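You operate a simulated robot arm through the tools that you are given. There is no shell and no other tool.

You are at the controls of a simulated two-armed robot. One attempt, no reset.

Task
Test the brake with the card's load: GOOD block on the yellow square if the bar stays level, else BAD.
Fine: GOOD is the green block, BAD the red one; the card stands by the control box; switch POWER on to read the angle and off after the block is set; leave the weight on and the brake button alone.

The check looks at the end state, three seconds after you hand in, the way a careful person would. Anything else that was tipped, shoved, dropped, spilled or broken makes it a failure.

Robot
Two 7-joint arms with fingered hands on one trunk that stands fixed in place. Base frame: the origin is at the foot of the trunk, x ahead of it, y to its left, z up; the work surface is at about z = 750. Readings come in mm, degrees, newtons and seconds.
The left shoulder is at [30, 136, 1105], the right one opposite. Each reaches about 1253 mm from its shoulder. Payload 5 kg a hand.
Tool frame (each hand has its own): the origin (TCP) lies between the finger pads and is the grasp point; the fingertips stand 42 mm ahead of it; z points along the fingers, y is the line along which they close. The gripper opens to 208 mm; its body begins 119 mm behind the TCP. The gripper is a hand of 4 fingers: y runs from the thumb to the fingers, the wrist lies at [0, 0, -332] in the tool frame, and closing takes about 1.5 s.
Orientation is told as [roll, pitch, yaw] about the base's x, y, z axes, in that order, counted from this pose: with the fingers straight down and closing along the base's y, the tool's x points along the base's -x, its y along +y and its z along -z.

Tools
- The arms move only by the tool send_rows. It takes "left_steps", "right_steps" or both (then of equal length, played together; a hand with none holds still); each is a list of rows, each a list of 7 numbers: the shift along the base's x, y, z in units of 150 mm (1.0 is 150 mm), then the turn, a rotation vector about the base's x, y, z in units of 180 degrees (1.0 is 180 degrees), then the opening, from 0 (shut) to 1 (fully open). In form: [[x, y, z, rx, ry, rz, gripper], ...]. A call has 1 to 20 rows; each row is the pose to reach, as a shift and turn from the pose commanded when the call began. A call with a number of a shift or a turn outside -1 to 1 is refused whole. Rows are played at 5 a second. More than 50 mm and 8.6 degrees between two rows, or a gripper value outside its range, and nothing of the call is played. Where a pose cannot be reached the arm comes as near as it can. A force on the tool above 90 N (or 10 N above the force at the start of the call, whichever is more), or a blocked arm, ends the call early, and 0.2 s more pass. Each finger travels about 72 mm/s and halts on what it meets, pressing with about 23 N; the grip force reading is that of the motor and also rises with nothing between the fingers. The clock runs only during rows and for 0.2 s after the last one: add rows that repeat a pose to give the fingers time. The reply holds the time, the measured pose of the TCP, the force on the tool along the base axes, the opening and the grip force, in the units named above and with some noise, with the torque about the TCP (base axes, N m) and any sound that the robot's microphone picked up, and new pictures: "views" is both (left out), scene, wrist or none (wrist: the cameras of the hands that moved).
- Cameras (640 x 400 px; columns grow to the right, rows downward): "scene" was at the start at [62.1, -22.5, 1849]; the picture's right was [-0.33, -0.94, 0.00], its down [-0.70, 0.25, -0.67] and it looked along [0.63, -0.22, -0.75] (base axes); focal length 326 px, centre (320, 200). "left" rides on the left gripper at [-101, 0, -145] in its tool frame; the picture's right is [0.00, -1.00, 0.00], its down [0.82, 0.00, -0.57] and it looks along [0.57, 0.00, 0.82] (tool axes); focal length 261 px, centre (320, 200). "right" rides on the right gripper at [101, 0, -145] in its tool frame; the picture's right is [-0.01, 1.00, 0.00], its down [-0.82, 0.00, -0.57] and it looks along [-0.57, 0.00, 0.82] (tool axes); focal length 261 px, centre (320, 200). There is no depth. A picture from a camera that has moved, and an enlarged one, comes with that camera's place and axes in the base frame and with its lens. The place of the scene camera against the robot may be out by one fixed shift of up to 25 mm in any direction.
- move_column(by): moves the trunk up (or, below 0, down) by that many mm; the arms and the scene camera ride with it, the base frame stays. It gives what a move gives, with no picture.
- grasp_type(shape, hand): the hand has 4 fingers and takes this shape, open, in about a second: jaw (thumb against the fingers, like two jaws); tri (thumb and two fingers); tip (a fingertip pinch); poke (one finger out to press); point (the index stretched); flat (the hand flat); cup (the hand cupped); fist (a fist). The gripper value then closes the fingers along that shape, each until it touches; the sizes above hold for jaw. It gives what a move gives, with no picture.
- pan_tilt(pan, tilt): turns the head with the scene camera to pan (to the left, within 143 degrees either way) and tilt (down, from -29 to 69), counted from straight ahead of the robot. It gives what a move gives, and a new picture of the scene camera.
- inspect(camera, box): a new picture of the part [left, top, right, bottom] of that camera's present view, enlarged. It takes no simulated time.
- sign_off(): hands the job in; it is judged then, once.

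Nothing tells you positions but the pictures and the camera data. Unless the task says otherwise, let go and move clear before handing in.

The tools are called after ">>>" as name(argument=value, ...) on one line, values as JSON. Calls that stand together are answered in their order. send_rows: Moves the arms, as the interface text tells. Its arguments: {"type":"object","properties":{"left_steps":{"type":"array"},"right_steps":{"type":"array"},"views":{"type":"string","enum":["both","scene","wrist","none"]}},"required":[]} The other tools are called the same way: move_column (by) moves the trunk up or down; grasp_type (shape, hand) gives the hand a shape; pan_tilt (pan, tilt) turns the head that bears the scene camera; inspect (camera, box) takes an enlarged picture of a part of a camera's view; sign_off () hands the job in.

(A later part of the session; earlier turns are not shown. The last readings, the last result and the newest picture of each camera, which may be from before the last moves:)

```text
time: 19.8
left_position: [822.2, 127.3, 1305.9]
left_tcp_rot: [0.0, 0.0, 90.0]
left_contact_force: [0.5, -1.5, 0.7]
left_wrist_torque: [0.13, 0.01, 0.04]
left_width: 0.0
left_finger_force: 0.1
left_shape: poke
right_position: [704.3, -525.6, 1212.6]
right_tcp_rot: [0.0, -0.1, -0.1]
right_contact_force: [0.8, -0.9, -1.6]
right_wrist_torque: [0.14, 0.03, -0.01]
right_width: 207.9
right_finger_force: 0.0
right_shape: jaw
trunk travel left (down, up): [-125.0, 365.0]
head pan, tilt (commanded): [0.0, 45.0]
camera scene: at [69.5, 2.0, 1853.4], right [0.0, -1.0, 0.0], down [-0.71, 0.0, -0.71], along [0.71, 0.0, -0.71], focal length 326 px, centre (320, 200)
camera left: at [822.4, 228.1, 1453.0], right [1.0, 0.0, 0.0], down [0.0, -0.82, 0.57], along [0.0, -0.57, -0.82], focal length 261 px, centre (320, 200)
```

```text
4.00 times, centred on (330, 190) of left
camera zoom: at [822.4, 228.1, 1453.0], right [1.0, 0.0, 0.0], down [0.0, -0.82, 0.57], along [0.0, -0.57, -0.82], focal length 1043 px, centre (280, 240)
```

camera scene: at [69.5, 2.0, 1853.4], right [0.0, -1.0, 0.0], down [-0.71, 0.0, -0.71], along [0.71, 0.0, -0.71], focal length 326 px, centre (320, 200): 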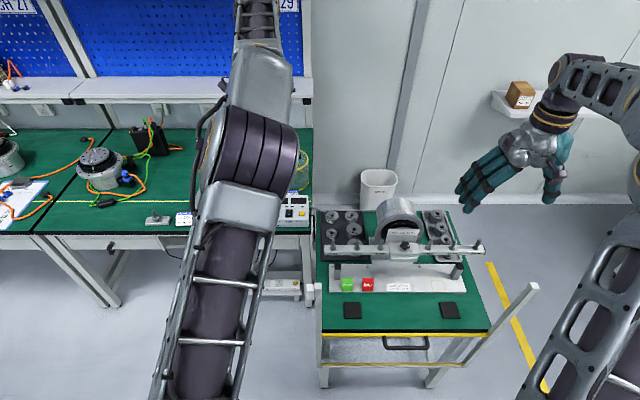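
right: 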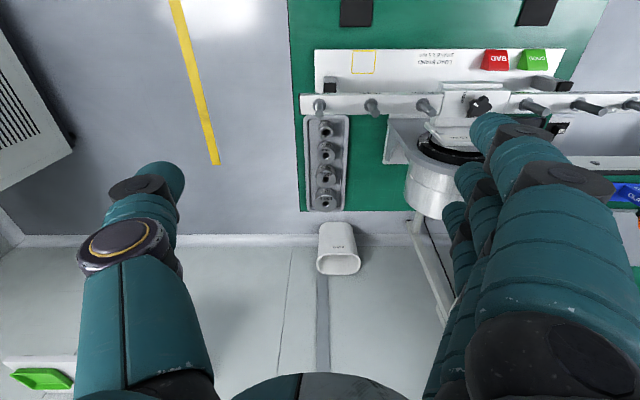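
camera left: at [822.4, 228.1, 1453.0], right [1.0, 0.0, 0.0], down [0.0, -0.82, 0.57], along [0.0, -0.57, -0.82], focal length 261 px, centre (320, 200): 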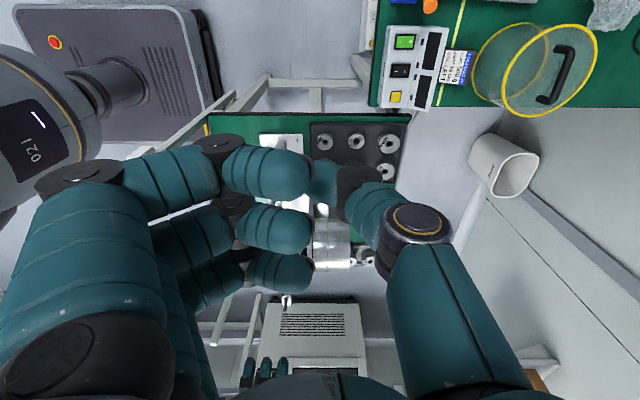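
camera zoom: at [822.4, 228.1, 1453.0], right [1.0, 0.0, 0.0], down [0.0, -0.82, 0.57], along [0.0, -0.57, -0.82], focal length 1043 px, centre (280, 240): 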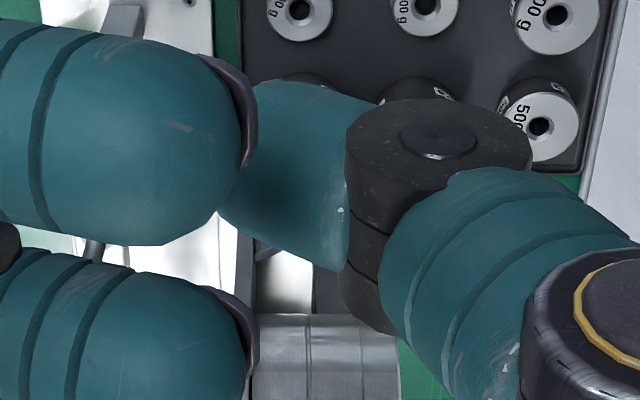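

POWER's "I" end triangulates to about (989, 188, 825). I'll bring the left hand over it, tilted 20° forward, staying well above for now.

>>> send_rows(left_steps=[[0.17, 0.07, -0.16, 0, -0.019, 0, 0], [0.34, 0.14, -0.33, 0, -0.037, 0, 0], [0.5, 0.21, -0.5, 0, -0.056, 0, 0], [0.67, 0.28, -0.66, 0, -0.074, 0, 0], [0.84, 0.36, -0.83, 0, -0.093, 0, 0], [1.0, 0.43, -1.0, 0, -0.111, 0, 0], [1.0, 0.43, -1.0, 0, -0.111, 0, 0]], views="none")

>>> send_rows(left_steps=[[0.04, 0, -0.25, 0, 0, 0, 0], [0.08, 0, -0.5, 0, 0, 0, 0], [0.08, 0, -0.75, 0, 0, 0, 0], [0.08, 0, -1.0, 0, 0, 0, 0], [0.08, 0, -1.0, 0, 0, 0, 0]], views="both")

```text
time: 21.4
left_position: [972.5, 193.5, 1158.2]
left_tcp_rot: [-20.1, 0.0, 90.0]
left_contact_force: [-0.7, -1.0, 0.5]
left_wrist_torque: [0.04, -0.06, -0.03]
left_width: 0.1
left_finger_force: 0.0
left_shape: poke
right_position: [703.2, -524.9, 1214.4]
right_tcp_rot: [0.0, 0.0, -0.1]
right_contact_force: [-0.2, 1.0, -0.3]
right_wrist_torque: [0.07, -0.07, 0.01]
right_width: 207.6
right_finger_force: 0.0
right_shape: jaw
trunk travel left (down, up): [-125.0, 365.0]
head pan, tilt (commanded): [0.0, 45.0]
```

```text
time: 22.6
left_position: [984.8, 193.2, 1008.8]
left_tcp_rot: [-20.0, 0.0, 90.0]
left_contact_force: [0.2, 0.2, 0.2]
left_wrist_torque: [0.02, -0.02, 0.03]
left_width: 0.1
left_finger_force: 0.2
left_shape: poke
right_position: [704.5, -523.8, 1213.4]
right_tcp_rot: [-0.1, 0.1, 0.0]
right_contact_force: [-0.4, -0.7, -0.2]
right_wrist_torque: [0.01, -0.07, -0.01]
right_width: 207.8
right_finger_force: 0.0
right_shape: jaw
trunk travel left (down, up): [-125.0, 365.0]
head pan, tilt (commanded): [0.0, 45.0]
camera scene: at [68.1, 3.2, 1853.6], right [0.0, -1.0, 0.0], down [-0.71, 0.0, -0.71], along [0.71, 0.0, -0.71], focal length 326 px, centre (320, 200)
camera left: at [934.9, 294.5, 1145.5], right [0.94, 0.0, 0.34], down [-0.19, -0.82, 0.54], along [0.28, -0.57, -0.77], focal length 261 px, centre (320, 200)
```

scene: 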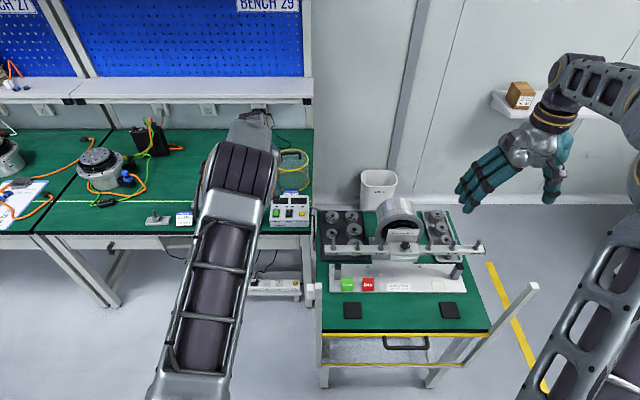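
left: 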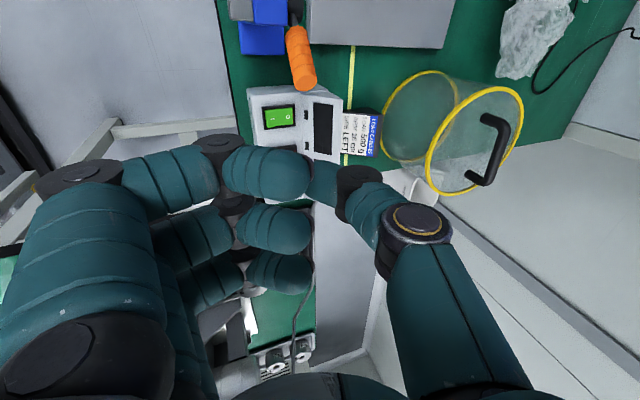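

The hand hovers about 150 mm above the rocker. I'll descend to about 30 mm above it and check again.

>>> send_rows(left_steps=[[0, 0, -0.2, 0, 0, 0, 0], [0, 0, -0.4, 0, 0, 0, 0], [0, 0, -0.6, 0, 0, 0, 0], [0, 0, -0.8, 0, 0, 0, 0], [0, 0, -0.8, 0, 0, 0, 0]], views="both")

>>> inspect(camera="left", box=[180, 60, 420, 210])

>>> inspect(camera="scene", box=[230, 150, 330, 230])

```text
time: 23.8
left_position: [985.8, 192.2, 887.7]
left_tcp_rot: [-20.0, -0.1, 90.0]
left_contact_force: [-0.1, -0.2, -0.4]
left_wrist_torque: [0.06, -0.02, -0.03]
left_width: 0.0
left_finger_force: 0.1
left_shape: poke
right_position: [705.0, -524.6, 1213.2]
right_tcp_rot: [0.1, -0.1, 0.0]
right_contact_force: [-0.4, 0.7, -0.1]
right_wrist_torque: [0.02, -0.02, 0.0]
right_width: 207.7
right_finger_force: 0.2
right_shape: jaw
trunk travel left (down, up): [-125.0, 365.0]
head pan, tilt (commanded): [0.0, 45.0]
camera scene: at [68.4, 3.3, 1853.5], right [0.0, -1.0, 0.0], down [-0.71, 0.0, -0.71], along [0.71, 0.0, -0.71], focal length 326 px, centre (320, 200)
camera left: at [936.4, 293.6, 1025.0], right [0.94, 0.0, 0.34], down [-0.19, -0.82, 0.54], along [0.28, -0.57, -0.77], focal length 261 px, centre (320, 200)
```

scene: 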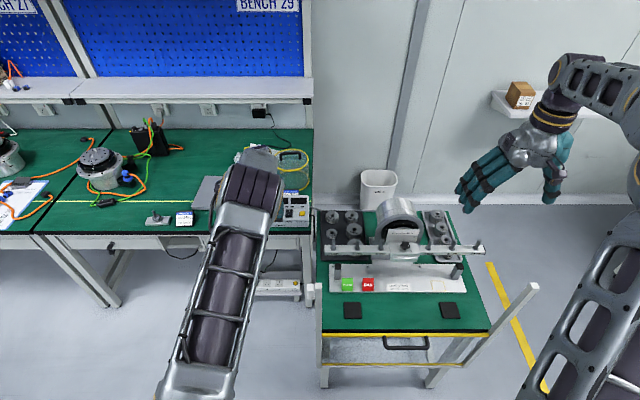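
left: 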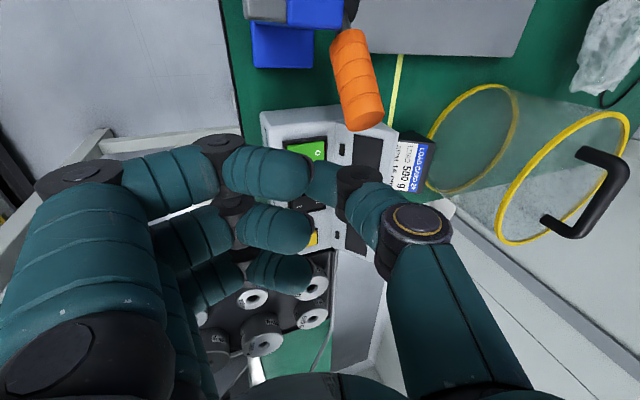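

```text
2.67 times, centred on (300, 135) of left
camera zoom: at [936.4, 293.6, 1025.0], right [0.94, 0.0, 0.34], down [-0.19, -0.82, 0.54], along [0.28, -0.57, -0.77], focal length 695 px, centre (373, 373)
```

zoom: 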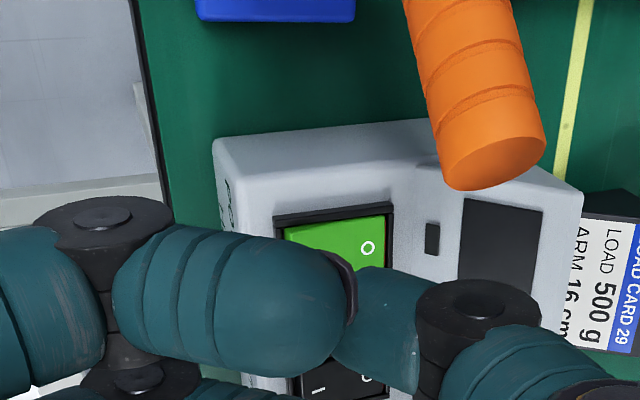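

```text
5.00 times, centred on (280, 190) of scene
camera zoom: at [68.4, 3.3, 1853.5], right [0.0, -1.0, 0.0], down [-0.71, 0.0, -0.71], along [0.71, 0.0, -0.71], focal length 1633 px, centre (520, 250)
```

zoom: 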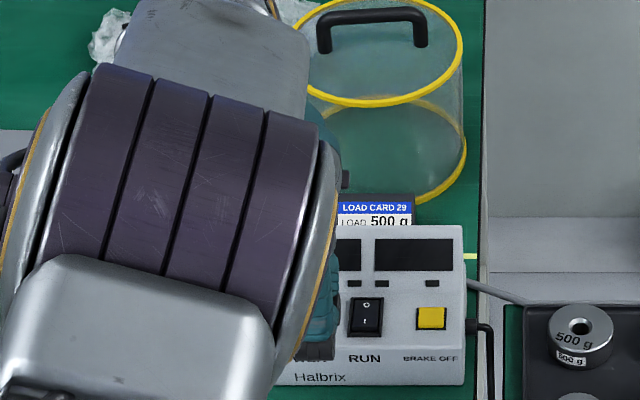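

The handle of the clamp is near but clear of my path (about 30 mm from the index). The thumb should be right above the rocker's I end; I'll descend gently and watch force and sound.

>>> send_rows(left_steps=[[0, 0, -0.04, 0, 0, 0, 0], [0, 0, -0.08, 0, 0, 0, 0], [0, 0, -0.12, 0, 0, 0, 0], [0, 0, -0.16, 0, 0, 0, 0], [0, 0, -0.19, 0, 0, 0, 0], [0, 0, -0.19, 0, 0, 0, 0]], views="wrist")

```text
time: 25.2
left_position: [983.9, 191.8, 859.0]
left_tcp_rot: [-19.9, 0.1, 90.0]
left_contact_force: [-0.3, -0.3, 0.3]
left_wrist_torque: [0.0, -0.01, 0.0]
left_width: 0.1
left_finger_force: 0.0
left_shape: poke
right_position: [705.5, -523.6, 1213.0]
right_tcp_rot: [0.0, 0.0, 0.0]
right_contact_force: [0.1, -0.8, 0.6]
right_wrist_torque: [-0.01, 0.01, 0.01]
right_width: 208.0
right_finger_force: 0.0
right_shape: jaw
trunk travel left (down, up): [-125.0, 365.0]
head pan, tilt (commanded): [0.0, 45.0]
camera left: at [935.3, 293.9, 996.5], right [0.94, 0.0, 0.34], down [-0.19, -0.82, 0.54], along [0.28, -0.57, -0.77], focal length 261 px, centre (320, 200)
```

left: 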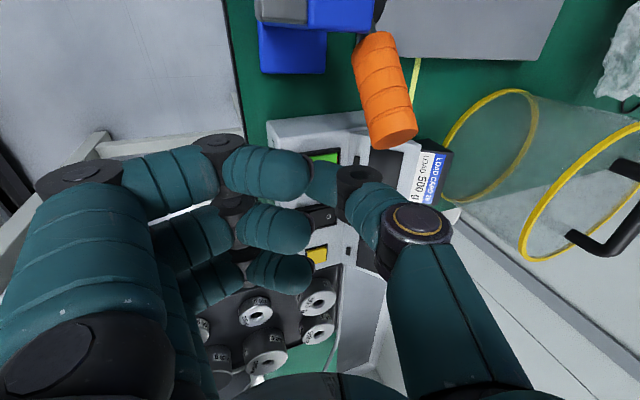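

No contact yet at TCP z = 859. I'll go down a further few millimetres step by step.

>>> send_rows(left_steps=[[0, 0, -0.02, 0, 0, 0, 0], [0, 0, -0.04, 0, 0, 0, 0], [0, 0, -0.06, 0, 0, 0, 0], [0, 0, -0.06, 0, 0, 0, 0]], views="wrist")

>>> inspect(camera="left", box=[240, 100, 400, 220])

>>> inspect(camera="scene", box=[230, 150, 330, 230])

```text
time: 26.2
left_position: [983.4, 191.8, 851.7]
left_tcp_rot: [-20.1, 0.0, 89.9]
left_contact_force: [-1.3, 0.2, 8.6]
left_wrist_torque: [0.03, -0.03, 0.01]
left_width: 0.1
left_finger_force: 0.0
left_shape: poke
right_position: [704.3, -524.4, 1213.2]
right_tcp_rot: [0.0, 0.0, 0.1]
right_contact_force: [0.0, 0.2, 0.9]
right_wrist_torque: [0.03, 0.02, -0.04]
right_width: 207.7
right_finger_force: 0.2
right_shape: jaw
trunk travel left (down, up): [-125.0, 365.0]
head pan, tilt (commanded): [0.0, 45.0]
camera left: at [934.4, 293.7, 988.3], right [0.94, 0.0, 0.34], down [-0.19, -0.82, 0.54], along [0.28, -0.57, -0.77], focal length 261 px, centre (320, 200)
```

left: 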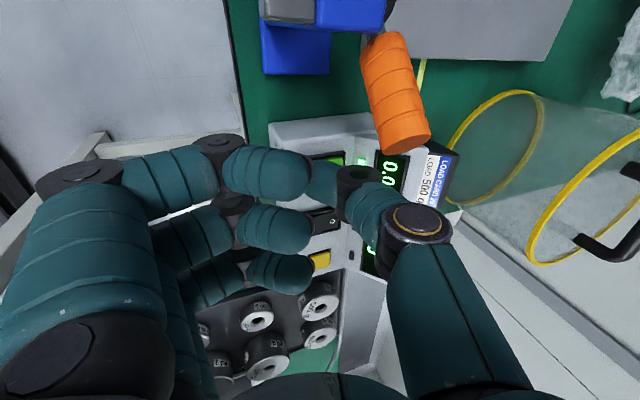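

```text
3.33 times, centred on (320, 160) of left
camera zoom: at [934.4, 293.7, 988.3], right [0.94, 0.0, 0.34], down [-0.19, -0.82, 0.54], along [0.28, -0.57, -0.77], focal length 869 px, centre (320, 333)
```

zoom: 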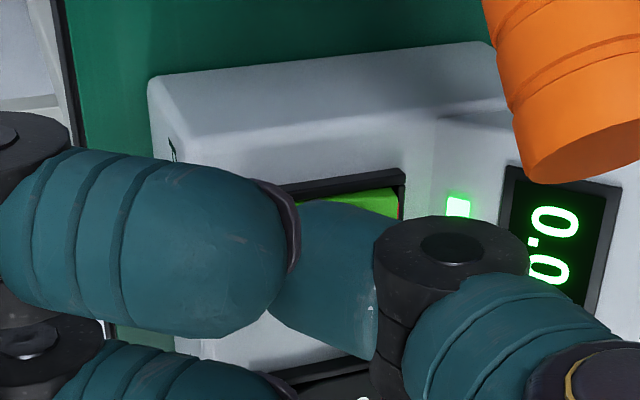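

```text
5.00 times, centred on (280, 190) of scene
camera zoom: at [68.3, 3.3, 1853.5], right [0.0, -1.0, 0.0], down [-0.71, 0.0, -0.71], along [0.71, 0.0, -0.71], focal length 1633 px, centre (520, 250)
```

zoom: 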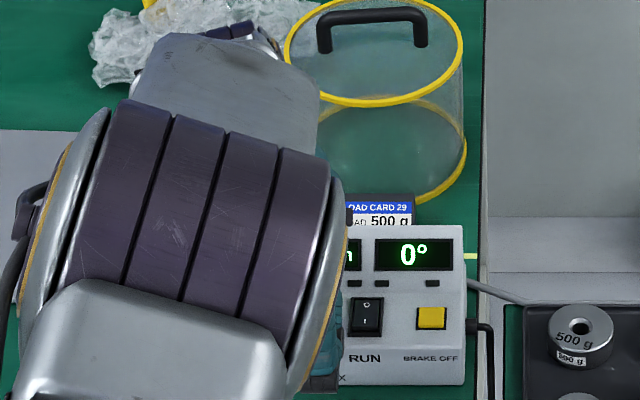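

POWER is on: the displays show 0.0… and 0°. I retract the left hand straight up and park it aside, then check the baseline reading.

>>> send_rows(left_steps=[[0, 0, 0.1, 0, 0, 0, 0], [0, 0, 0.3, 0, 0, 0, 0], [0, 0, 0.6, 0, 0, 0, 0], [0, 0, 0.9, 0, 0, 0, 0], [0, 0, 1.0, 0, 0, 0, 0], [0, 0, 1.0, 0, 0, 0, 0]], views="none")

>>> send_rows(left_steps=[[-0.2, 0.1, 0.2, 0, 0, 0, 0], [-0.4, 0.2, 0.4, 0, 0, 0, 0], [-0.6, 0.3, 0.6, 0, 0, 0, 0], [-0.8, 0.4, 0.8, 0, 0, 0, 0], [-1.0, 0.5, 1.0, 0, 0, 0, 0], [-1.0, 0.5, 1.0, 0, 0, 0, 0]], views="both")

>>> inspect(camera="scene", box=[260, 180, 320, 230])

```text
time: 27.6
left_position: [983.5, 192.8, 999.2]
left_tcp_rot: [-20.0, 0.0, 90.0]
left_contact_force: [0.1, -0.2, 0.0]
left_wrist_torque: [-0.03, -0.02, 0.01]
left_width: 0.0
left_finger_force: 0.1
left_shape: poke
right_position: [705.1, -523.9, 1213.3]
right_tcp_rot: [0.0, 0.1, 0.1]
right_contact_force: [-0.2, 0.5, 0.0]
right_wrist_torque: [0.0, -0.01, -0.01]
right_width: 207.9
right_finger_force: 0.1
right_shape: jaw
trunk travel left (down, up): [-125.0, 365.0]
head pan, tilt (commanded): [0.0, 45.0]
```

```text
time: 29.0
left_position: [834.8, 268.7, 1150.9]
left_tcp_rot: [-19.9, -0.1, 90.0]
left_contact_force: [0.5, -0.7, -0.3]
left_wrist_torque: [0.04, 0.03, -0.05]
left_width: 0.0
left_finger_force: 0.0
left_shape: poke
right_position: [705.9, -523.6, 1211.4]
right_tcp_rot: [-0.1, 0.1, 0.0]
right_contact_force: [-0.1, 0.4, -0.4]
right_wrist_torque: [0.01, 0.12, -0.01]
right_width: 207.5
right_finger_force: 0.1
right_shape: jaw
trunk travel left (down, up): [-125.0, 365.0]
head pan, tilt (commanded): [0.0, 45.0]
camera scene: at [71.1, 3.1, 1853.2], right [0.0, -1.0, 0.0], down [-0.71, 0.0, -0.71], along [0.71, 0.0, -0.71], focal length 326 px, centre (320, 200)
camera left: at [784.5, 369.3, 1288.2], right [0.94, 0.0, 0.34], down [-0.19, -0.82, 0.54], along [0.28, -0.57, -0.77], focal length 261 px, centre (320, 200)
```

scene: 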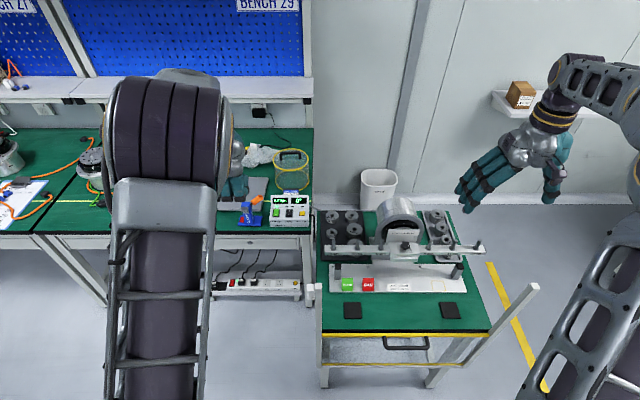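
left: 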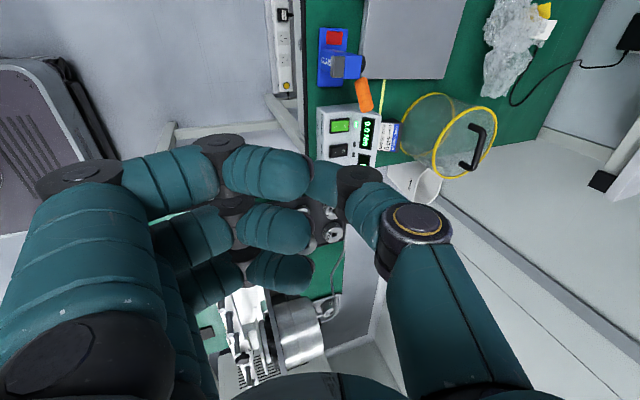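

```text
8.00 times, centred on (290, 205) of scene
camera zoom: at [71.1, 3.1, 1853.2], right [0.0, -1.0, 0.0], down [-0.71, 0.0, -0.71], along [0.71, 0.0, -0.71], focal length 2612 px, centre (560, 160)
```

zoom: 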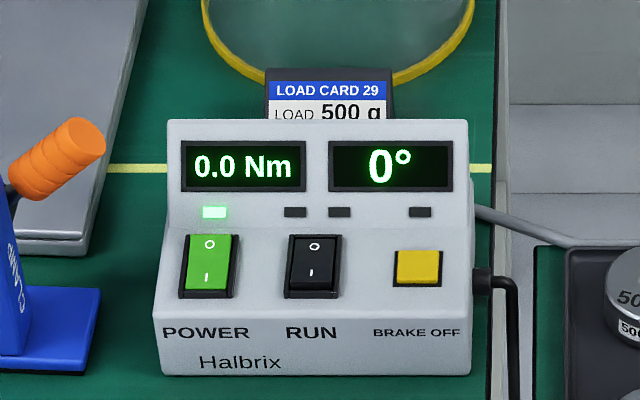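

Baseline reads 0.0 Nm and 0°. Next, the right hand fetches the left-rear 500 g weight (about (1010, −49)); I'll fly it over at height, yawing −50° so the thumb fits the diagonal gap.

>>> send_rows(right_steps=[[0.17, 0.17, 0, 0, 0, -0.035, 1], [0.34, 0.34, 0, 0, 0, -0.07, 1], [0.5, 0.5, 0, 0, 0, -0.105, 1], [0.67, 0.67, 0, 0, 0, -0.14, 0.9], [0.84, 0.84, 0, 0, 0, -0.175, 0.8], [1.0, 1.0, 0, 0, 0, -0.21, 0.7], [1.0, 1.0, 0, 0, 0, -0.21, 0.6]], views="none")

>>> send_rows(right_steps=[[0.1, 0.2, -0.1, 0, 0, -0.015, 0.6], [0.2, 0.4, -0.2, 0, 0, -0.03, 0.6], [0.3, 0.6, -0.3, 0, 0, -0.045, 0.6], [0.4, 0.8, -0.4, 0, 0, -0.06, 0.6], [0.5, 1.0, -0.5, 0, 0, -0.068, 0.6], [0.5, 1.0, -0.5, 0, 0, -0.068, 0.6]], views="both")

```text
time: 30.6
left_position: [831.2, 266.1, 1153.6]
left_tcp_rot: [-20.0, -0.1, 89.9]
left_contact_force: [-0.5, -0.7, 0.7]
left_wrist_torque: [0.02, -0.06, 0.03]
left_width: 0.0
left_finger_force: 0.2
left_shape: poke
right_position: [852.6, -375.0, 1212.8]
right_tcp_rot: [0.0, 0.0, -37.8]
right_contact_force: [-1.0, -0.8, 1.8]
right_wrist_torque: [0.11, -0.08, -0.01]
right_width: 125.8
right_finger_force: 0.0
right_shape: jaw
trunk travel left (down, up): [-125.0, 365.0]
head pan, tilt (commanded): [0.0, 45.0]
```

```text
time: 32.0
left_position: [832.0, 267.5, 1153.0]
left_tcp_rot: [-20.1, 0.0, 90.0]
left_contact_force: [-1.0, 0.1, 0.6]
left_wrist_torque: [0.05, -0.04, 0.02]
left_width: 0.0
left_finger_force: 0.0
left_shape: poke
right_position: [929.2, -227.3, 1138.4]
right_tcp_rot: [0.2, 0.1, -50.1]
right_contact_force: [-1.0, -0.2, 0.4]
right_wrist_torque: [0.09, -0.1, 0.02]
right_width: 125.3
right_finger_force: 0.0
right_shape: jaw
trunk travel left (down, up): [-125.0, 365.0]
head pan, tilt (commanded): [0.0, 45.0]
camera scene: at [67.4, 2.7, 1853.6], right [0.0, -1.0, 0.0], down [-0.71, 0.0, -0.71], along [0.71, 0.0, -0.71], focal length 326 px, centre (320, 200)
camera right: at [865.9, -148.1, 1284.2], right [0.77, 0.64, 0.0], down [0.52, -0.63, 0.57], along [0.37, -0.44, -0.82], focal length 261 px, centre (320, 200)
```

scene: 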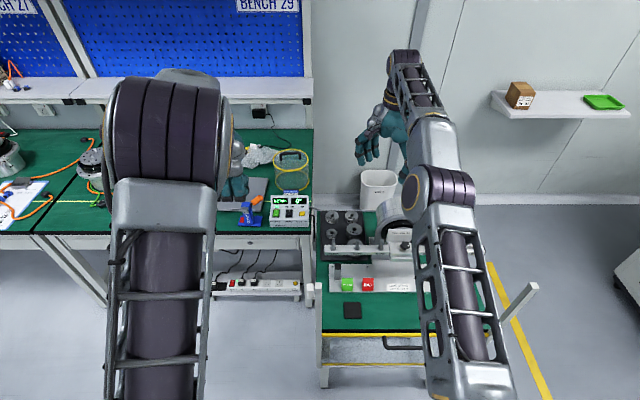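
right: 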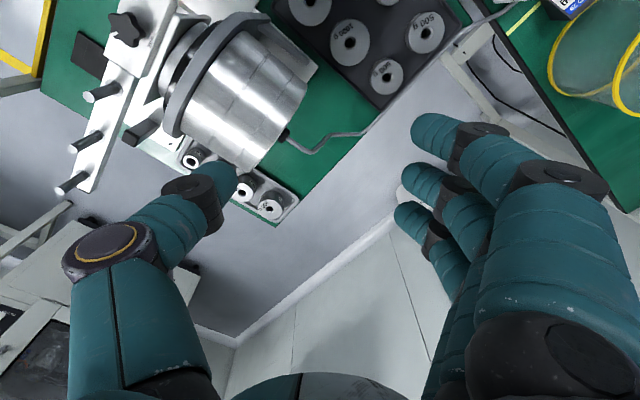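

Vertical reach is fine. I continue toward a point above weight A and look through the right wrist camera.

>>> send_rows(right_steps=[[0.1, 0.2, -0.1, 0, 0, 0, 0.6], [0.2, 0.4, -0.2, 0, 0, 0, 0.6], [0.3, 0.6, -0.3, 0, 0, 0, 0.6], [0.4, 0.8, -0.4, 0, 0, 0, 0.6], [0.5, 1.0, -0.5, 0, 0, 0, 0.6], [0.5, 1.0, -0.5, 0, 0, 0, 0.6]], views="both")

>>> inspect(camera="right", box=[240, 20, 440, 145])

```text
time: 33.4
left_position: [833.3, 267.7, 1153.0]
left_tcp_rot: [-20.1, 0.0, 90.0]
left_contact_force: [-0.7, -0.1, 1.0]
left_wrist_torque: [0.0, -0.04, -0.02]
left_width: 0.0
left_finger_force: 0.0
left_shape: poke
right_position: [939.4, -90.1, 1064.4]
right_tcp_rot: [-0.1, 0.1, -50.1]
right_contact_force: [-0.2, -1.0, -0.4]
right_wrist_torque: [0.03, -0.05, -0.04]
right_width: 125.0
right_finger_force: 0.1
right_shape: jaw
right hand out of reach, approached as far as the arm can: row 1, 2, 3, 4, 5, 6
trunk travel left (down, up): [-125.0, 365.0]
head pan, tilt (commanded): [0.0, 45.0]
camera scene: at [68.5, 3.1, 1853.5], right [0.0, -1.0, 0.0], down [-0.71, 0.0, -0.71], along [0.71, 0.0, -0.71], focal length 326 px, centre (320, 200)
camera right: at [875.2, -12.2, 1209.3], right [0.77, 0.64, 0.0], down [0.52, -0.63, 0.57], along [0.37, -0.44, -0.82], focal length 261 px, centre (320, 200)
```

scene: 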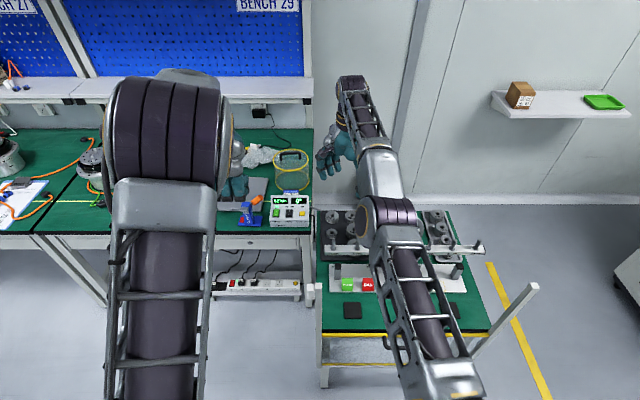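
right: 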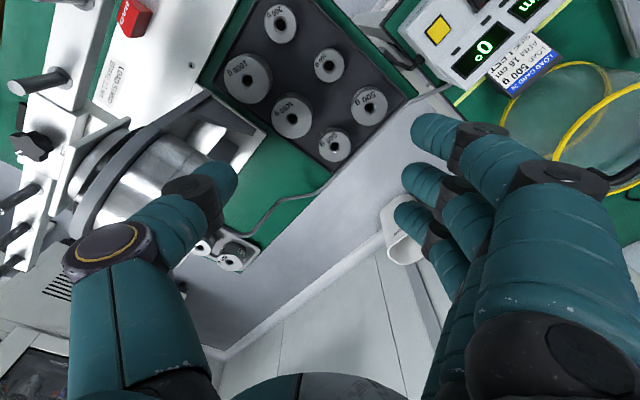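

```text
3.20 times, centred on (340, 82) of right
camera zoom: at [875.2, -12.2, 1209.3], right [0.77, 0.64, 0.0], down [0.52, -0.63, 0.57], along [0.37, -0.44, -0.82], focal length 834 px, centre (256, 576)
```

zoom: 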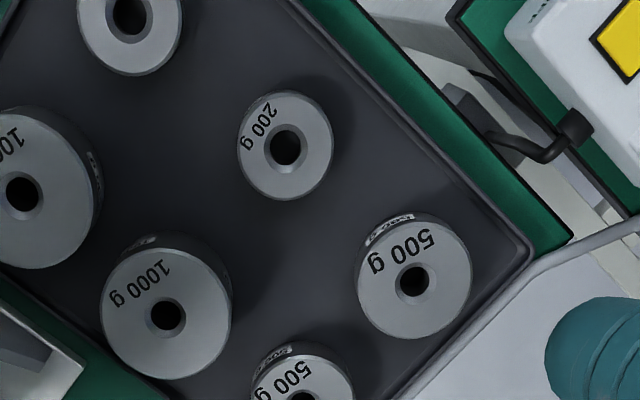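

The vertical reach falls just short, so I'll need about a 15° tilt of the hand. First I check the tray rim height and the weights' shape to plan finger depth.

>>> inspect(camera="right", box=[345, 60, 435, 120])

>>> inspect(camera="scene", box=[310, 200, 370, 245])

>>> inspect(camera="right", box=[0, 60, 640, 400])

```text
6.67 times, centred on (390, 90) of right
camera zoom: at [875.2, -12.2, 1209.3], right [0.77, 0.64, 0.0], down [0.52, -0.63, 0.57], along [0.37, -0.44, -0.82], focal length 1738 px, centre (-147, 933)
```

zoom: 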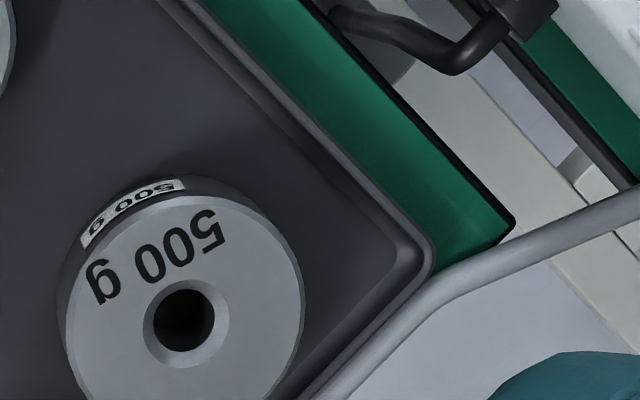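

```text
8.89 times, centred on (340, 222) of scene
camera zoom: at [68.5, 3.1, 1853.5], right [0.0, -1.0, 0.0], down [-0.71, 0.0, -0.71], along [0.71, 0.0, -0.71], focal length 2903 px, centre (142, 0)
```

zoom: 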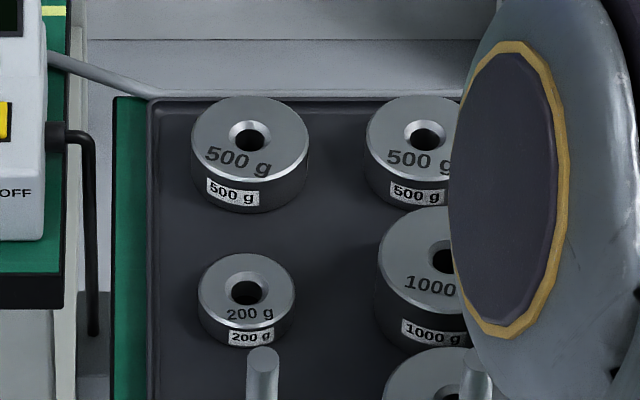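

```text
1.00 times, centred on (320, 230) of right (not enlarged: the box is as wide or as high as the picture)
camera zoom: at [875.2, -12.2, 1209.3], right [0.77, 0.64, 0.0], down [0.52, -0.63, 0.57], along [0.37, -0.44, -0.82], focal length 261 px, centre (320, 170)
```

zoom: 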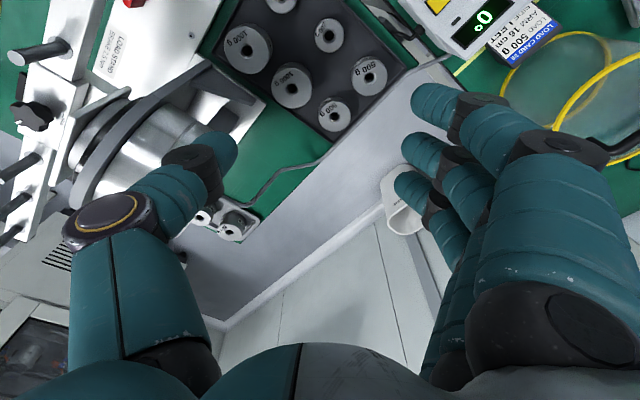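

I'll check how the "tri" and "tip" shapes look on the right hand, since fewer fingers would suit these tight gaps.

>>> grasp_type(hand="right", shape="tip")

>>> inspect(camera="right", box=[0, 0, 640, 400])

>>> inspect(camera="scene", box=[300, 110, 400, 190])

>>> grasp_type(hand="right", shape="tri")

>>> inspect(camera="right", box=[0, 0, 640, 400])

>>> inspect(camera="scene", box=[300, 110, 400, 190])

```text
time: 34.3
left_position: [833.6, 267.7, 1153.5]
left_tcp_rot: [-20.0, 0.0, 89.9]
left_contact_force: [-0.8, 1.2, 0.2]
left_wrist_torque: [-0.03, -0.02, 0.01]
left_width: 0.0
left_finger_force: 0.1
left_shape: poke
right_position: [938.4, -89.5, 1065.7]
right_tcp_rot: [0.0, 0.0, -50.0]
right_contact_force: [-0.3, 0.2, -0.3]
right_wrist_torque: [0.0, -0.04, 0.03]
right_width: 207.9
right_finger_force: 0.2
right_shape: tip
trunk travel left (down, up): [-125.0, 365.0]
head pan, tilt (commanded): [0.0, 45.0]
```

```text
1.00 times, centred on (320, 200) of right (not enlarged: the box is as wide or as high as the picture)
camera zoom: at [875.5, -12.1, 1209.0], right [0.77, 0.64, 0.0], down [0.52, -0.63, 0.57], along [0.36, -0.44, -0.82], focal length 261 px, centre (320, 200)
```

zoom: 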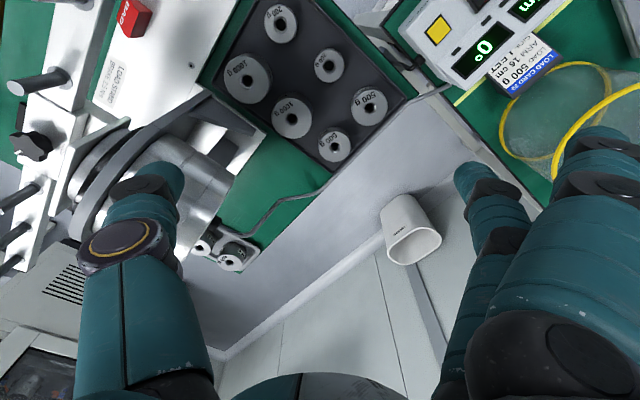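

```text
5.00 times, centred on (350, 150) of scene
camera zoom: at [69.1, 3.6, 1853.4], right [0.0, -1.0, 0.0], down [-0.71, 0.0, -0.71], along [0.71, 0.0, -0.71], focal length 1633 px, centre (170, 450)
```

zoom: 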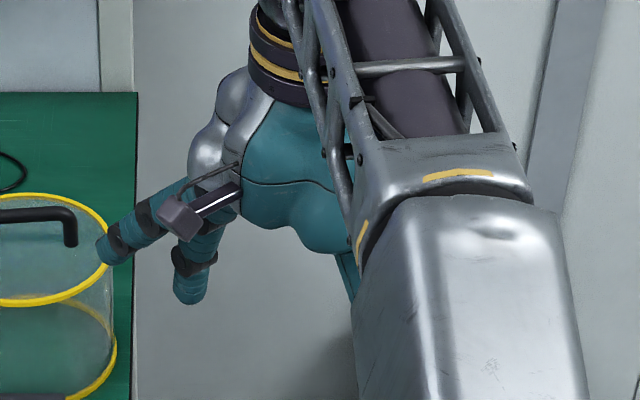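

```text
time: 35.2
left_position: [833.2, 268.8, 1151.8]
left_tcp_rot: [-20.0, 0.0, 90.0]
left_contact_force: [-0.4, 0.1, 0.0]
left_wrist_torque: [-0.01, -0.03, 0.0]
left_width: 0.0
left_finger_force: 0.0
left_shape: poke
right_position: [937.8, -89.5, 1064.1]
right_tcp_rot: [-0.1, 0.0, -50.0]
right_contact_force: [-0.7, -0.2, -0.4]
right_wrist_torque: [0.02, 0.0, 0.01]
right_width: 207.9
right_finger_force: 0.1
right_shape: tri
trunk travel left (down, up): [-125.0, 365.0]
head pan, tilt (commanded): [0.0, 45.0]
```

```text
1.00 times, centred on (320, 200) of right (not enlarged: the box is as wide or as high as the picture)
camera zoom: at [875.6, -12.0, 1208.9], right [0.77, 0.64, 0.0], down [0.52, -0.63, 0.57], along [0.36, -0.44, -0.82], focal length 261 px, centre (320, 200)
```

zoom: 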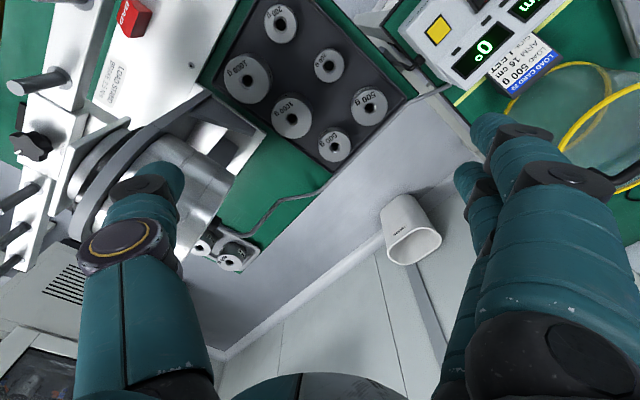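

```text
5.00 times, centred on (350, 150) of scene
camera zoom: at [69.2, 3.6, 1853.4], right [0.0, -1.0, 0.0], down [-0.71, 0.0, -0.71], along [0.71, 0.0, -0.71], focal length 1633 px, centre (170, 450)
```

zoom: 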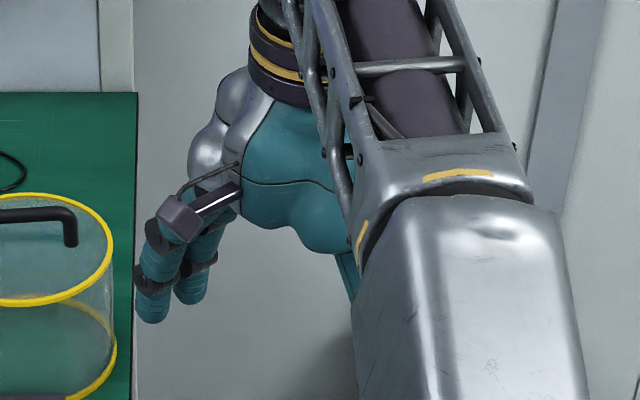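

I'll use jaw with yaw −65° and a small forward tilt: the thumb then fits beside the short 200 g weight and the fingers go over the rear rim. First set the shape and yaw, and lower a bit.

>>> grasp_type(hand="right", shape="jaw")

>>> send_rows(right_steps=[[0, 0, -0.15, 0, 0, -0.04, 0.5], [0, 0, -0.3, 0, 0, -0.083, 0.4], [0, 0, -0.4, 0, 0, -0.083, 0.4], [0, 0, -0.4, 0, 0, -0.083, 0.4], [0, 0, -0.4, 0, 0, -0.083, 0.4], [0, 0, -0.4, 0, 0, -0.083, 0.4], [0, 0, -0.4, 0, 0, -0.083, 0.4]], views="wrist")

```text
time: 36.1
left_position: [832.9, 266.8, 1151.9]
left_tcp_rot: [-20.0, 0.0, 90.1]
left_contact_force: [-0.4, 0.8, 1.3]
left_wrist_torque: [0.0, -0.03, 0.03]
left_width: 0.3
left_finger_force: 0.1
left_shape: poke
right_position: [939.2, -89.9, 1064.9]
right_tcp_rot: [0.0, 0.0, -50.1]
right_contact_force: [0.6, 0.1, -0.1]
right_wrist_torque: [0.0, 0.0, -0.01]
right_width: 208.1
right_finger_force: 0.1
right_shape: jaw
trunk travel left (down, up): [-125.0, 365.0]
head pan, tilt (commanded): [0.0, 45.0]
```

```text
time: 37.7
left_position: [834.0, 267.5, 1151.9]
left_tcp_rot: [-20.0, 0.0, 89.9]
left_contact_force: [-0.3, 0.0, 0.6]
left_wrist_torque: [0.03, -0.04, 0.01]
left_width: 0.1
left_finger_force: 0.0
left_shape: poke
right_position: [942.3, -90.0, 1003.0]
right_tcp_rot: [-0.2, 0.0, -65.0]
right_contact_force: [0.0, 0.4, 0.1]
right_wrist_torque: [-0.02, 0.04, -0.02]
right_width: 84.0
right_finger_force: 0.0
right_shape: jaw
right hand out of reach, approached as far as the arm can: row 3, 4, 5, 6, 7
trunk travel left (down, up): [-125.0, 365.0]
head pan, tilt (commanded): [0.0, 45.0]
camera right: at [901.7, 3.0, 1146.5], right [0.91, 0.42, 0.0], down [0.35, -0.74, 0.57], along [0.24, -0.52, -0.82], focal length 261 px, centre (320, 200)
```

right: 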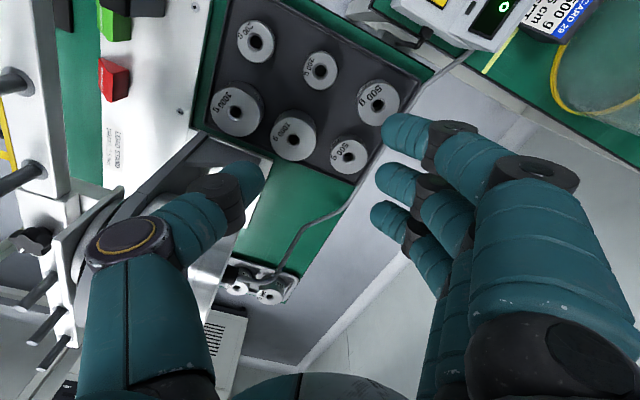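

I'm near the reach limit with an upright hand, so I'll tilt the hand 8° forward (about its own x) while moving toward the weight, and see whether it gets there.

>>> send_rows(right_steps=[[0.05, 0.05, -0.12, 0.0047, -0.01, 0, 0.4], [0.12, 0.08, -0.25, 0.0094, -0.02, 0, 0.4], [0.2, 0.12, -0.4, 0.0141, -0.0302, 0, 0.4], [0.3, 0.18, -0.5, 0.0188, -0.0403, 0, 0.4], [0.4, 0.24, -0.55, 0.0188, -0.0403, 0, 0.4], [0.4, 0.24, -0.55, 0.0188, -0.0403, 0, 0.4]], views="both")

```text
time: 39.1
left_position: [833.1, 268.5, 1151.6]
left_tcp_rot: [-20.0, 0.0, 90.0]
left_contact_force: [-0.3, 0.5, -0.3]
left_wrist_torque: [0.01, 0.05, 0.0]
left_width: 0.1
left_finger_force: 0.1
left_shape: poke
right_position: [986.1, -55.9, 919.8]
right_tcp_rot: [8.0, 0.0, -65.0]
right_contact_force: [0.4, -0.2, -0.5]
right_wrist_torque: [0.02, -0.01, -0.04]
right_width: 83.8
right_finger_force: 0.0
right_shape: jaw
right hand out of reach, approached as far as the arm can: row 1, 2, 3, 5, 6
trunk travel left (down, up): [-125.0, 365.0]
head pan, tilt (commanded): [0.0, 45.0]
camera scene: at [69.4, 3.7, 1853.4], right [0.0, -1.0, 0.0], down [-0.71, 0.0, -0.71], along [0.71, 0.0, -0.71], focal length 326 px, centre (320, 200)
camera right: at [927.4, 27.9, 1063.3], right [0.9, 0.41, 0.14], down [0.27, -0.78, 0.57], along [0.34, -0.47, -0.81], focal length 261 px, centre (320, 200)
```

scene: 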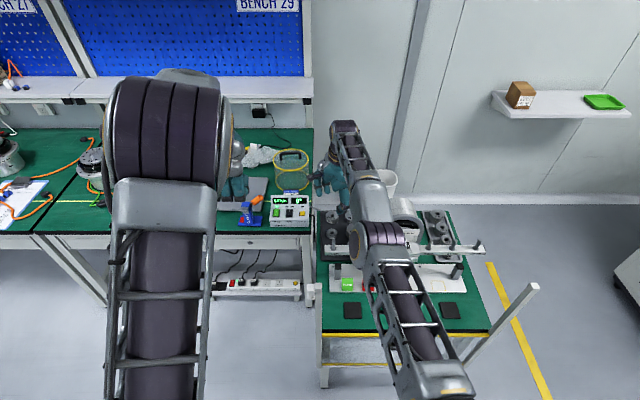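
right: 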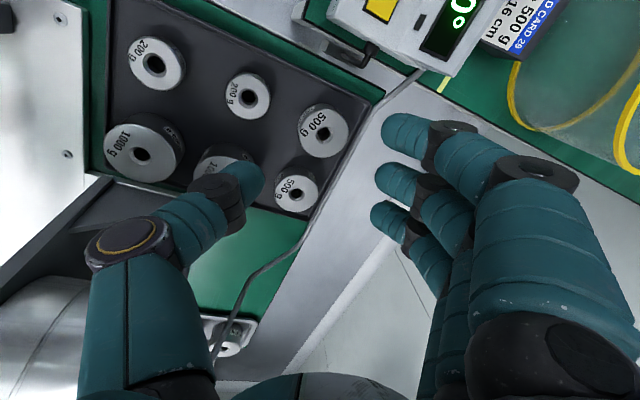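

The arm still falls about 20 mm short here. A two-digit "tip" pinch would tolerate a larger tilt about the closing axis, so I'll look at that shape partly closed to see where the spare fingers go.

>>> send_rows(right_steps=[[-0.1, 0, 0.2, 0, 0, 0, 0.4], [-0.2, 0, 0.5, 0, 0, 0, 0.4], [-0.2, 0, 0.5, 0, 0, 0, 0.4]], views="none")

>>> grasp_type(hand="right", shape="tip")

>>> send_rows(right_steps=[[0, 0, 0, 0, 0, 0, 0.4], [0, 0, 0, 0, 0, 0, 0.4], [0, 0, 0, 0, 0, 0, 0.4], [0, 0, 0, 0, 0, 0, 0.4], [0, 0, 0, 0, 0, 0, 0.4], [0, 0, 0, 0, 0, 0, 0.4]], views="both")

>>> inspect(camera="scene", box=[290, 100, 390, 210])

```text
time: 39.9
left_position: [833.6, 268.5, 1151.3]
left_tcp_rot: [-19.9, 0.0, 90.0]
left_contact_force: [-0.1, -0.2, -0.4]
left_wrist_torque: [-0.03, 0.04, -0.03]
left_width: 0.0
left_finger_force: 0.1
left_shape: poke
right_position: [982.6, -55.6, 996.7]
right_tcp_rot: [7.7, 0.1, -65.0]
right_contact_force: [-0.2, 0.6, -0.7]
right_wrist_torque: [-0.01, 0.05, -0.04]
right_width: 83.9
right_finger_force: 0.0
right_shape: jaw
right hand out of reach, approached as far as the arm can: row 1, 2, 3
trunk travel left (down, up): [-125.0, 365.0]
head pan, tilt (commanded): [0.0, 45.0]
```

```text
time: 40.8
left_position: [832.7, 268.4, 1153.3]
left_tcp_rot: [-20.0, 0.1, 90.1]
left_contact_force: [-0.4, -0.4, -0.5]
left_wrist_torque: [0.0, 0.01, 0.0]
left_width: 0.0
left_finger_force: 0.1
left_shape: poke
right_position: [982.1, -55.2, 998.1]
right_tcp_rot: [7.8, 0.0, -65.1]
right_contact_force: [-0.3, -0.2, -0.2]
right_wrist_torque: [0.0, 0.02, 0.01]
right_width: 207.8
right_finger_force: 0.1
right_shape: tip
trunk travel left (down, up): [-125.0, 365.0]
head pan, tilt (commanded): [0.0, 45.0]
```

```text
time: 42.2
left_position: [833.9, 267.7, 1151.9]
left_tcp_rot: [-20.0, 0.0, 90.1]
left_contact_force: [-0.2, -0.6, -0.1]
left_wrist_torque: [0.0, 0.02, 0.0]
left_width: 0.0
left_finger_force: 0.0
left_shape: poke
right_position: [981.9, -55.5, 997.5]
right_tcp_rot: [7.8, 0.1, -65.0]
right_contact_force: [-0.1, 0.0, -0.2]
right_wrist_torque: [0.02, -0.01, -0.03]
right_width: 84.0
right_finger_force: 0.1
right_shape: tip
trunk travel left (down, up): [-125.0, 365.0]
head pan, tilt (commanded): [0.0, 45.0]
camera scene: at [69.2, 3.7, 1853.4], right [0.0, -1.0, 0.0], down [-0.71, 0.0, -0.71], along [0.71, 0.0, -0.71], focal length 326 px, centre (320, 200)
camera right: at [923.8, 29.0, 1140.7], right [0.9, 0.41, 0.14], down [0.27, -0.78, 0.56], along [0.34, -0.47, -0.81], focal length 261 px, centre (320, 200)
```

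scene: 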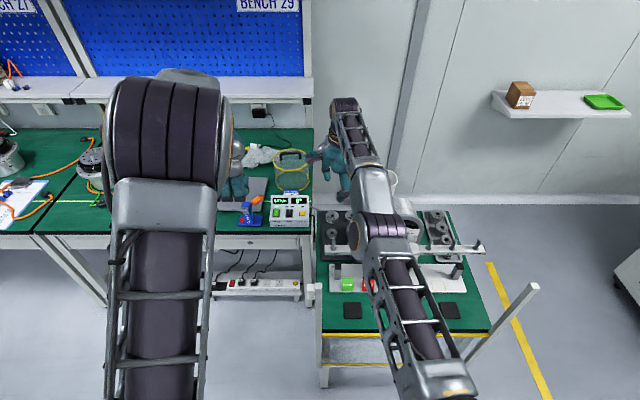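
right: 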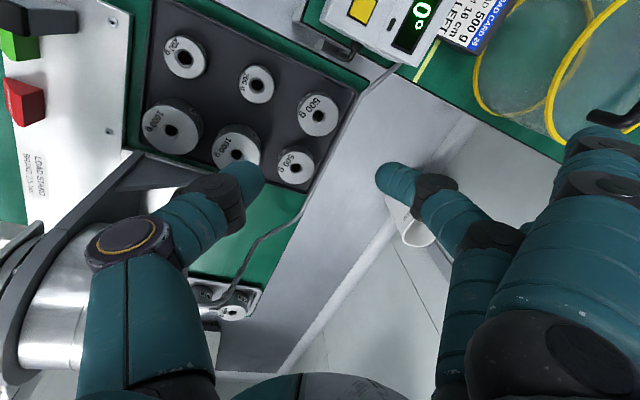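

```text
3.64 times, centred on (340, 155) of scene
camera zoom: at [69.2, 3.7, 1853.4], right [0.0, -1.0, 0.0], down [-0.71, 0.0, -0.71], along [0.71, 0.0, -0.71], focal length 1188 px, centre (247, 364)
```

zoom: 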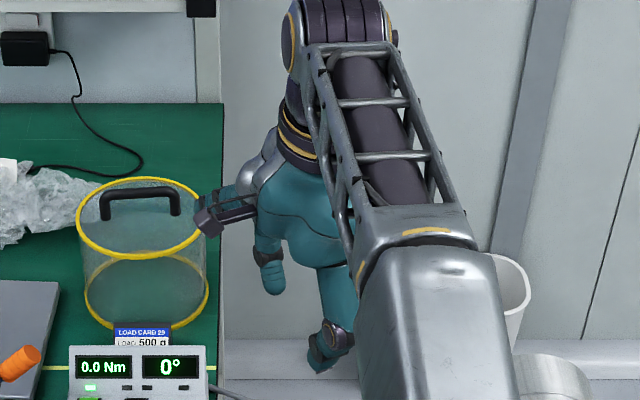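

In "tip" shape only thumb and middle finger pinch while the others stay raised. The better plan: take weight B (about (1008, −132)) with yaw +40°, so thumb and finger enter the free diagonal gaps and the hand can lean back along its closing axis. I'll back off, go up, and re-orient.

>>> send_rows(right_steps=[[-0.2, -0.1, 0.25, -0.0047, 0.01, 0, 0.4], [-0.4, -0.2, 0.5, -0.0094, 0.02, 0, 0.4], [-0.6, -0.3, 0.75, -0.0141, 0.0302, 0, 0.4], [-0.7, -0.35, 1.0, -0.0188, 0.0403, 0, 0.4], [-0.7, -0.35, 1.0, -0.0188, 0.0403, 0, 0.4]], views="none")

>>> send_rows(right_steps=[[0, 0, 0.15, 0, 0, 0.045, 0.4], [0, 0, 0.2, 0, 0, 0.09, 0.4], [0, 0, 0.2, 0, 0, 0.135, 0.4], [0, 0, 0.2, 0, 0, 0.18, 0.4], [0, 0, 0.2, 0, 0, 0.225, 0.4], [0, 0, 0.2, 0, 0, 0.27, 0.4], [0, 0, 0.2, 0, 0, 0.315, 0.4], [0, 0, 0.2, 0, 0, 0.36, 0.4], [0, 0, 0.2, 0, 0, 0.405, 0.4], [0, 0, 0.2, 0, 0, 0.45, 0.4], [0, 0, 0.2, 0, 0, 0.495, 0.4], [0, 0, 0.2, 0, 0, 0.54, 0.4], [0, 0, 0.2, 0, 0, 0.583, 0.4], [0, 0, 0.2, 0, 0, 0.583, 0.4]], views="both")

```text
refused: row 1 steps farther than a row can; nothing moved
```

```text
time: 45.2
left_position: [831.6, 269.1, 1151.7]
left_tcp_rot: [-20.0, 0.0, 90.0]
left_contact_force: [-0.3, 1.6, -0.1]
left_wrist_torque: [-0.14, 0.02, -0.07]
left_width: 0.0
left_finger_force: 0.1
left_shape: poke
right_position: [914.0, -64.0, 1024.1]
right_tcp_rot: [8.0, 0.0, 40.0]
right_contact_force: [-0.1, -0.5, 0.0]
right_wrist_torque: [-0.07, 0.05, 0.01]
right_width: 83.2
right_finger_force: 0.2
right_shape: tip
right hand out of reach, approached as far as the arm can: row 2, 3, 4, 5, 6, 7, 8, 9, 10, 11, 12, 13, 14
trunk travel left (down, up): [-125.0, 365.0]
head pan, tilt (commanded): [0.0, 45.0]
camera scene: at [68.5, 4.8, 1853.6], right [0.0, -1.0, 0.0], down [-0.71, 0.0, -0.71], along [0.71, 0.0, -0.71], focal length 326 px, centre (320, 200)
camera right: at [850.6, -143.5, 1167.3], right [-0.63, 0.76, 0.14], down [0.68, 0.46, 0.57], along [0.37, 0.45, -0.81], focal length 261 px, centre (320, 200)
```

scene: 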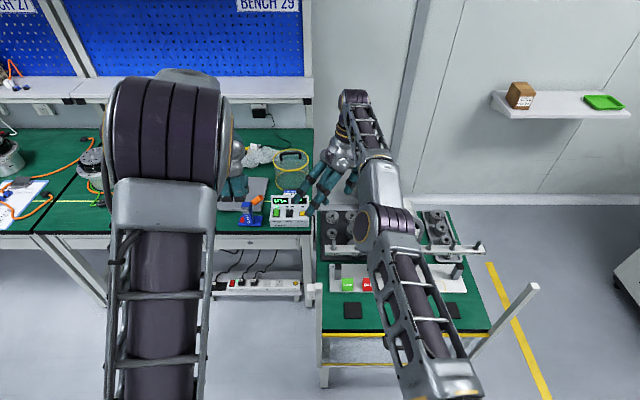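
right: 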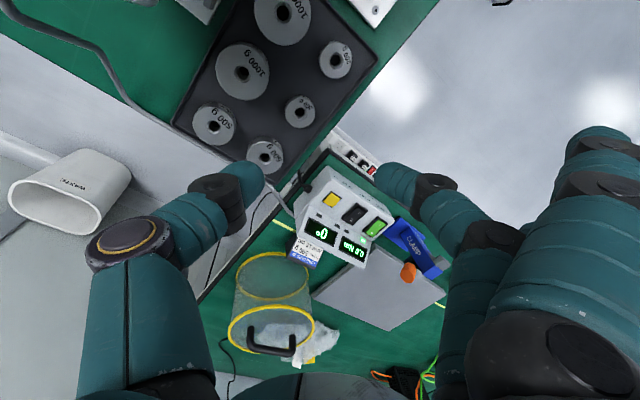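

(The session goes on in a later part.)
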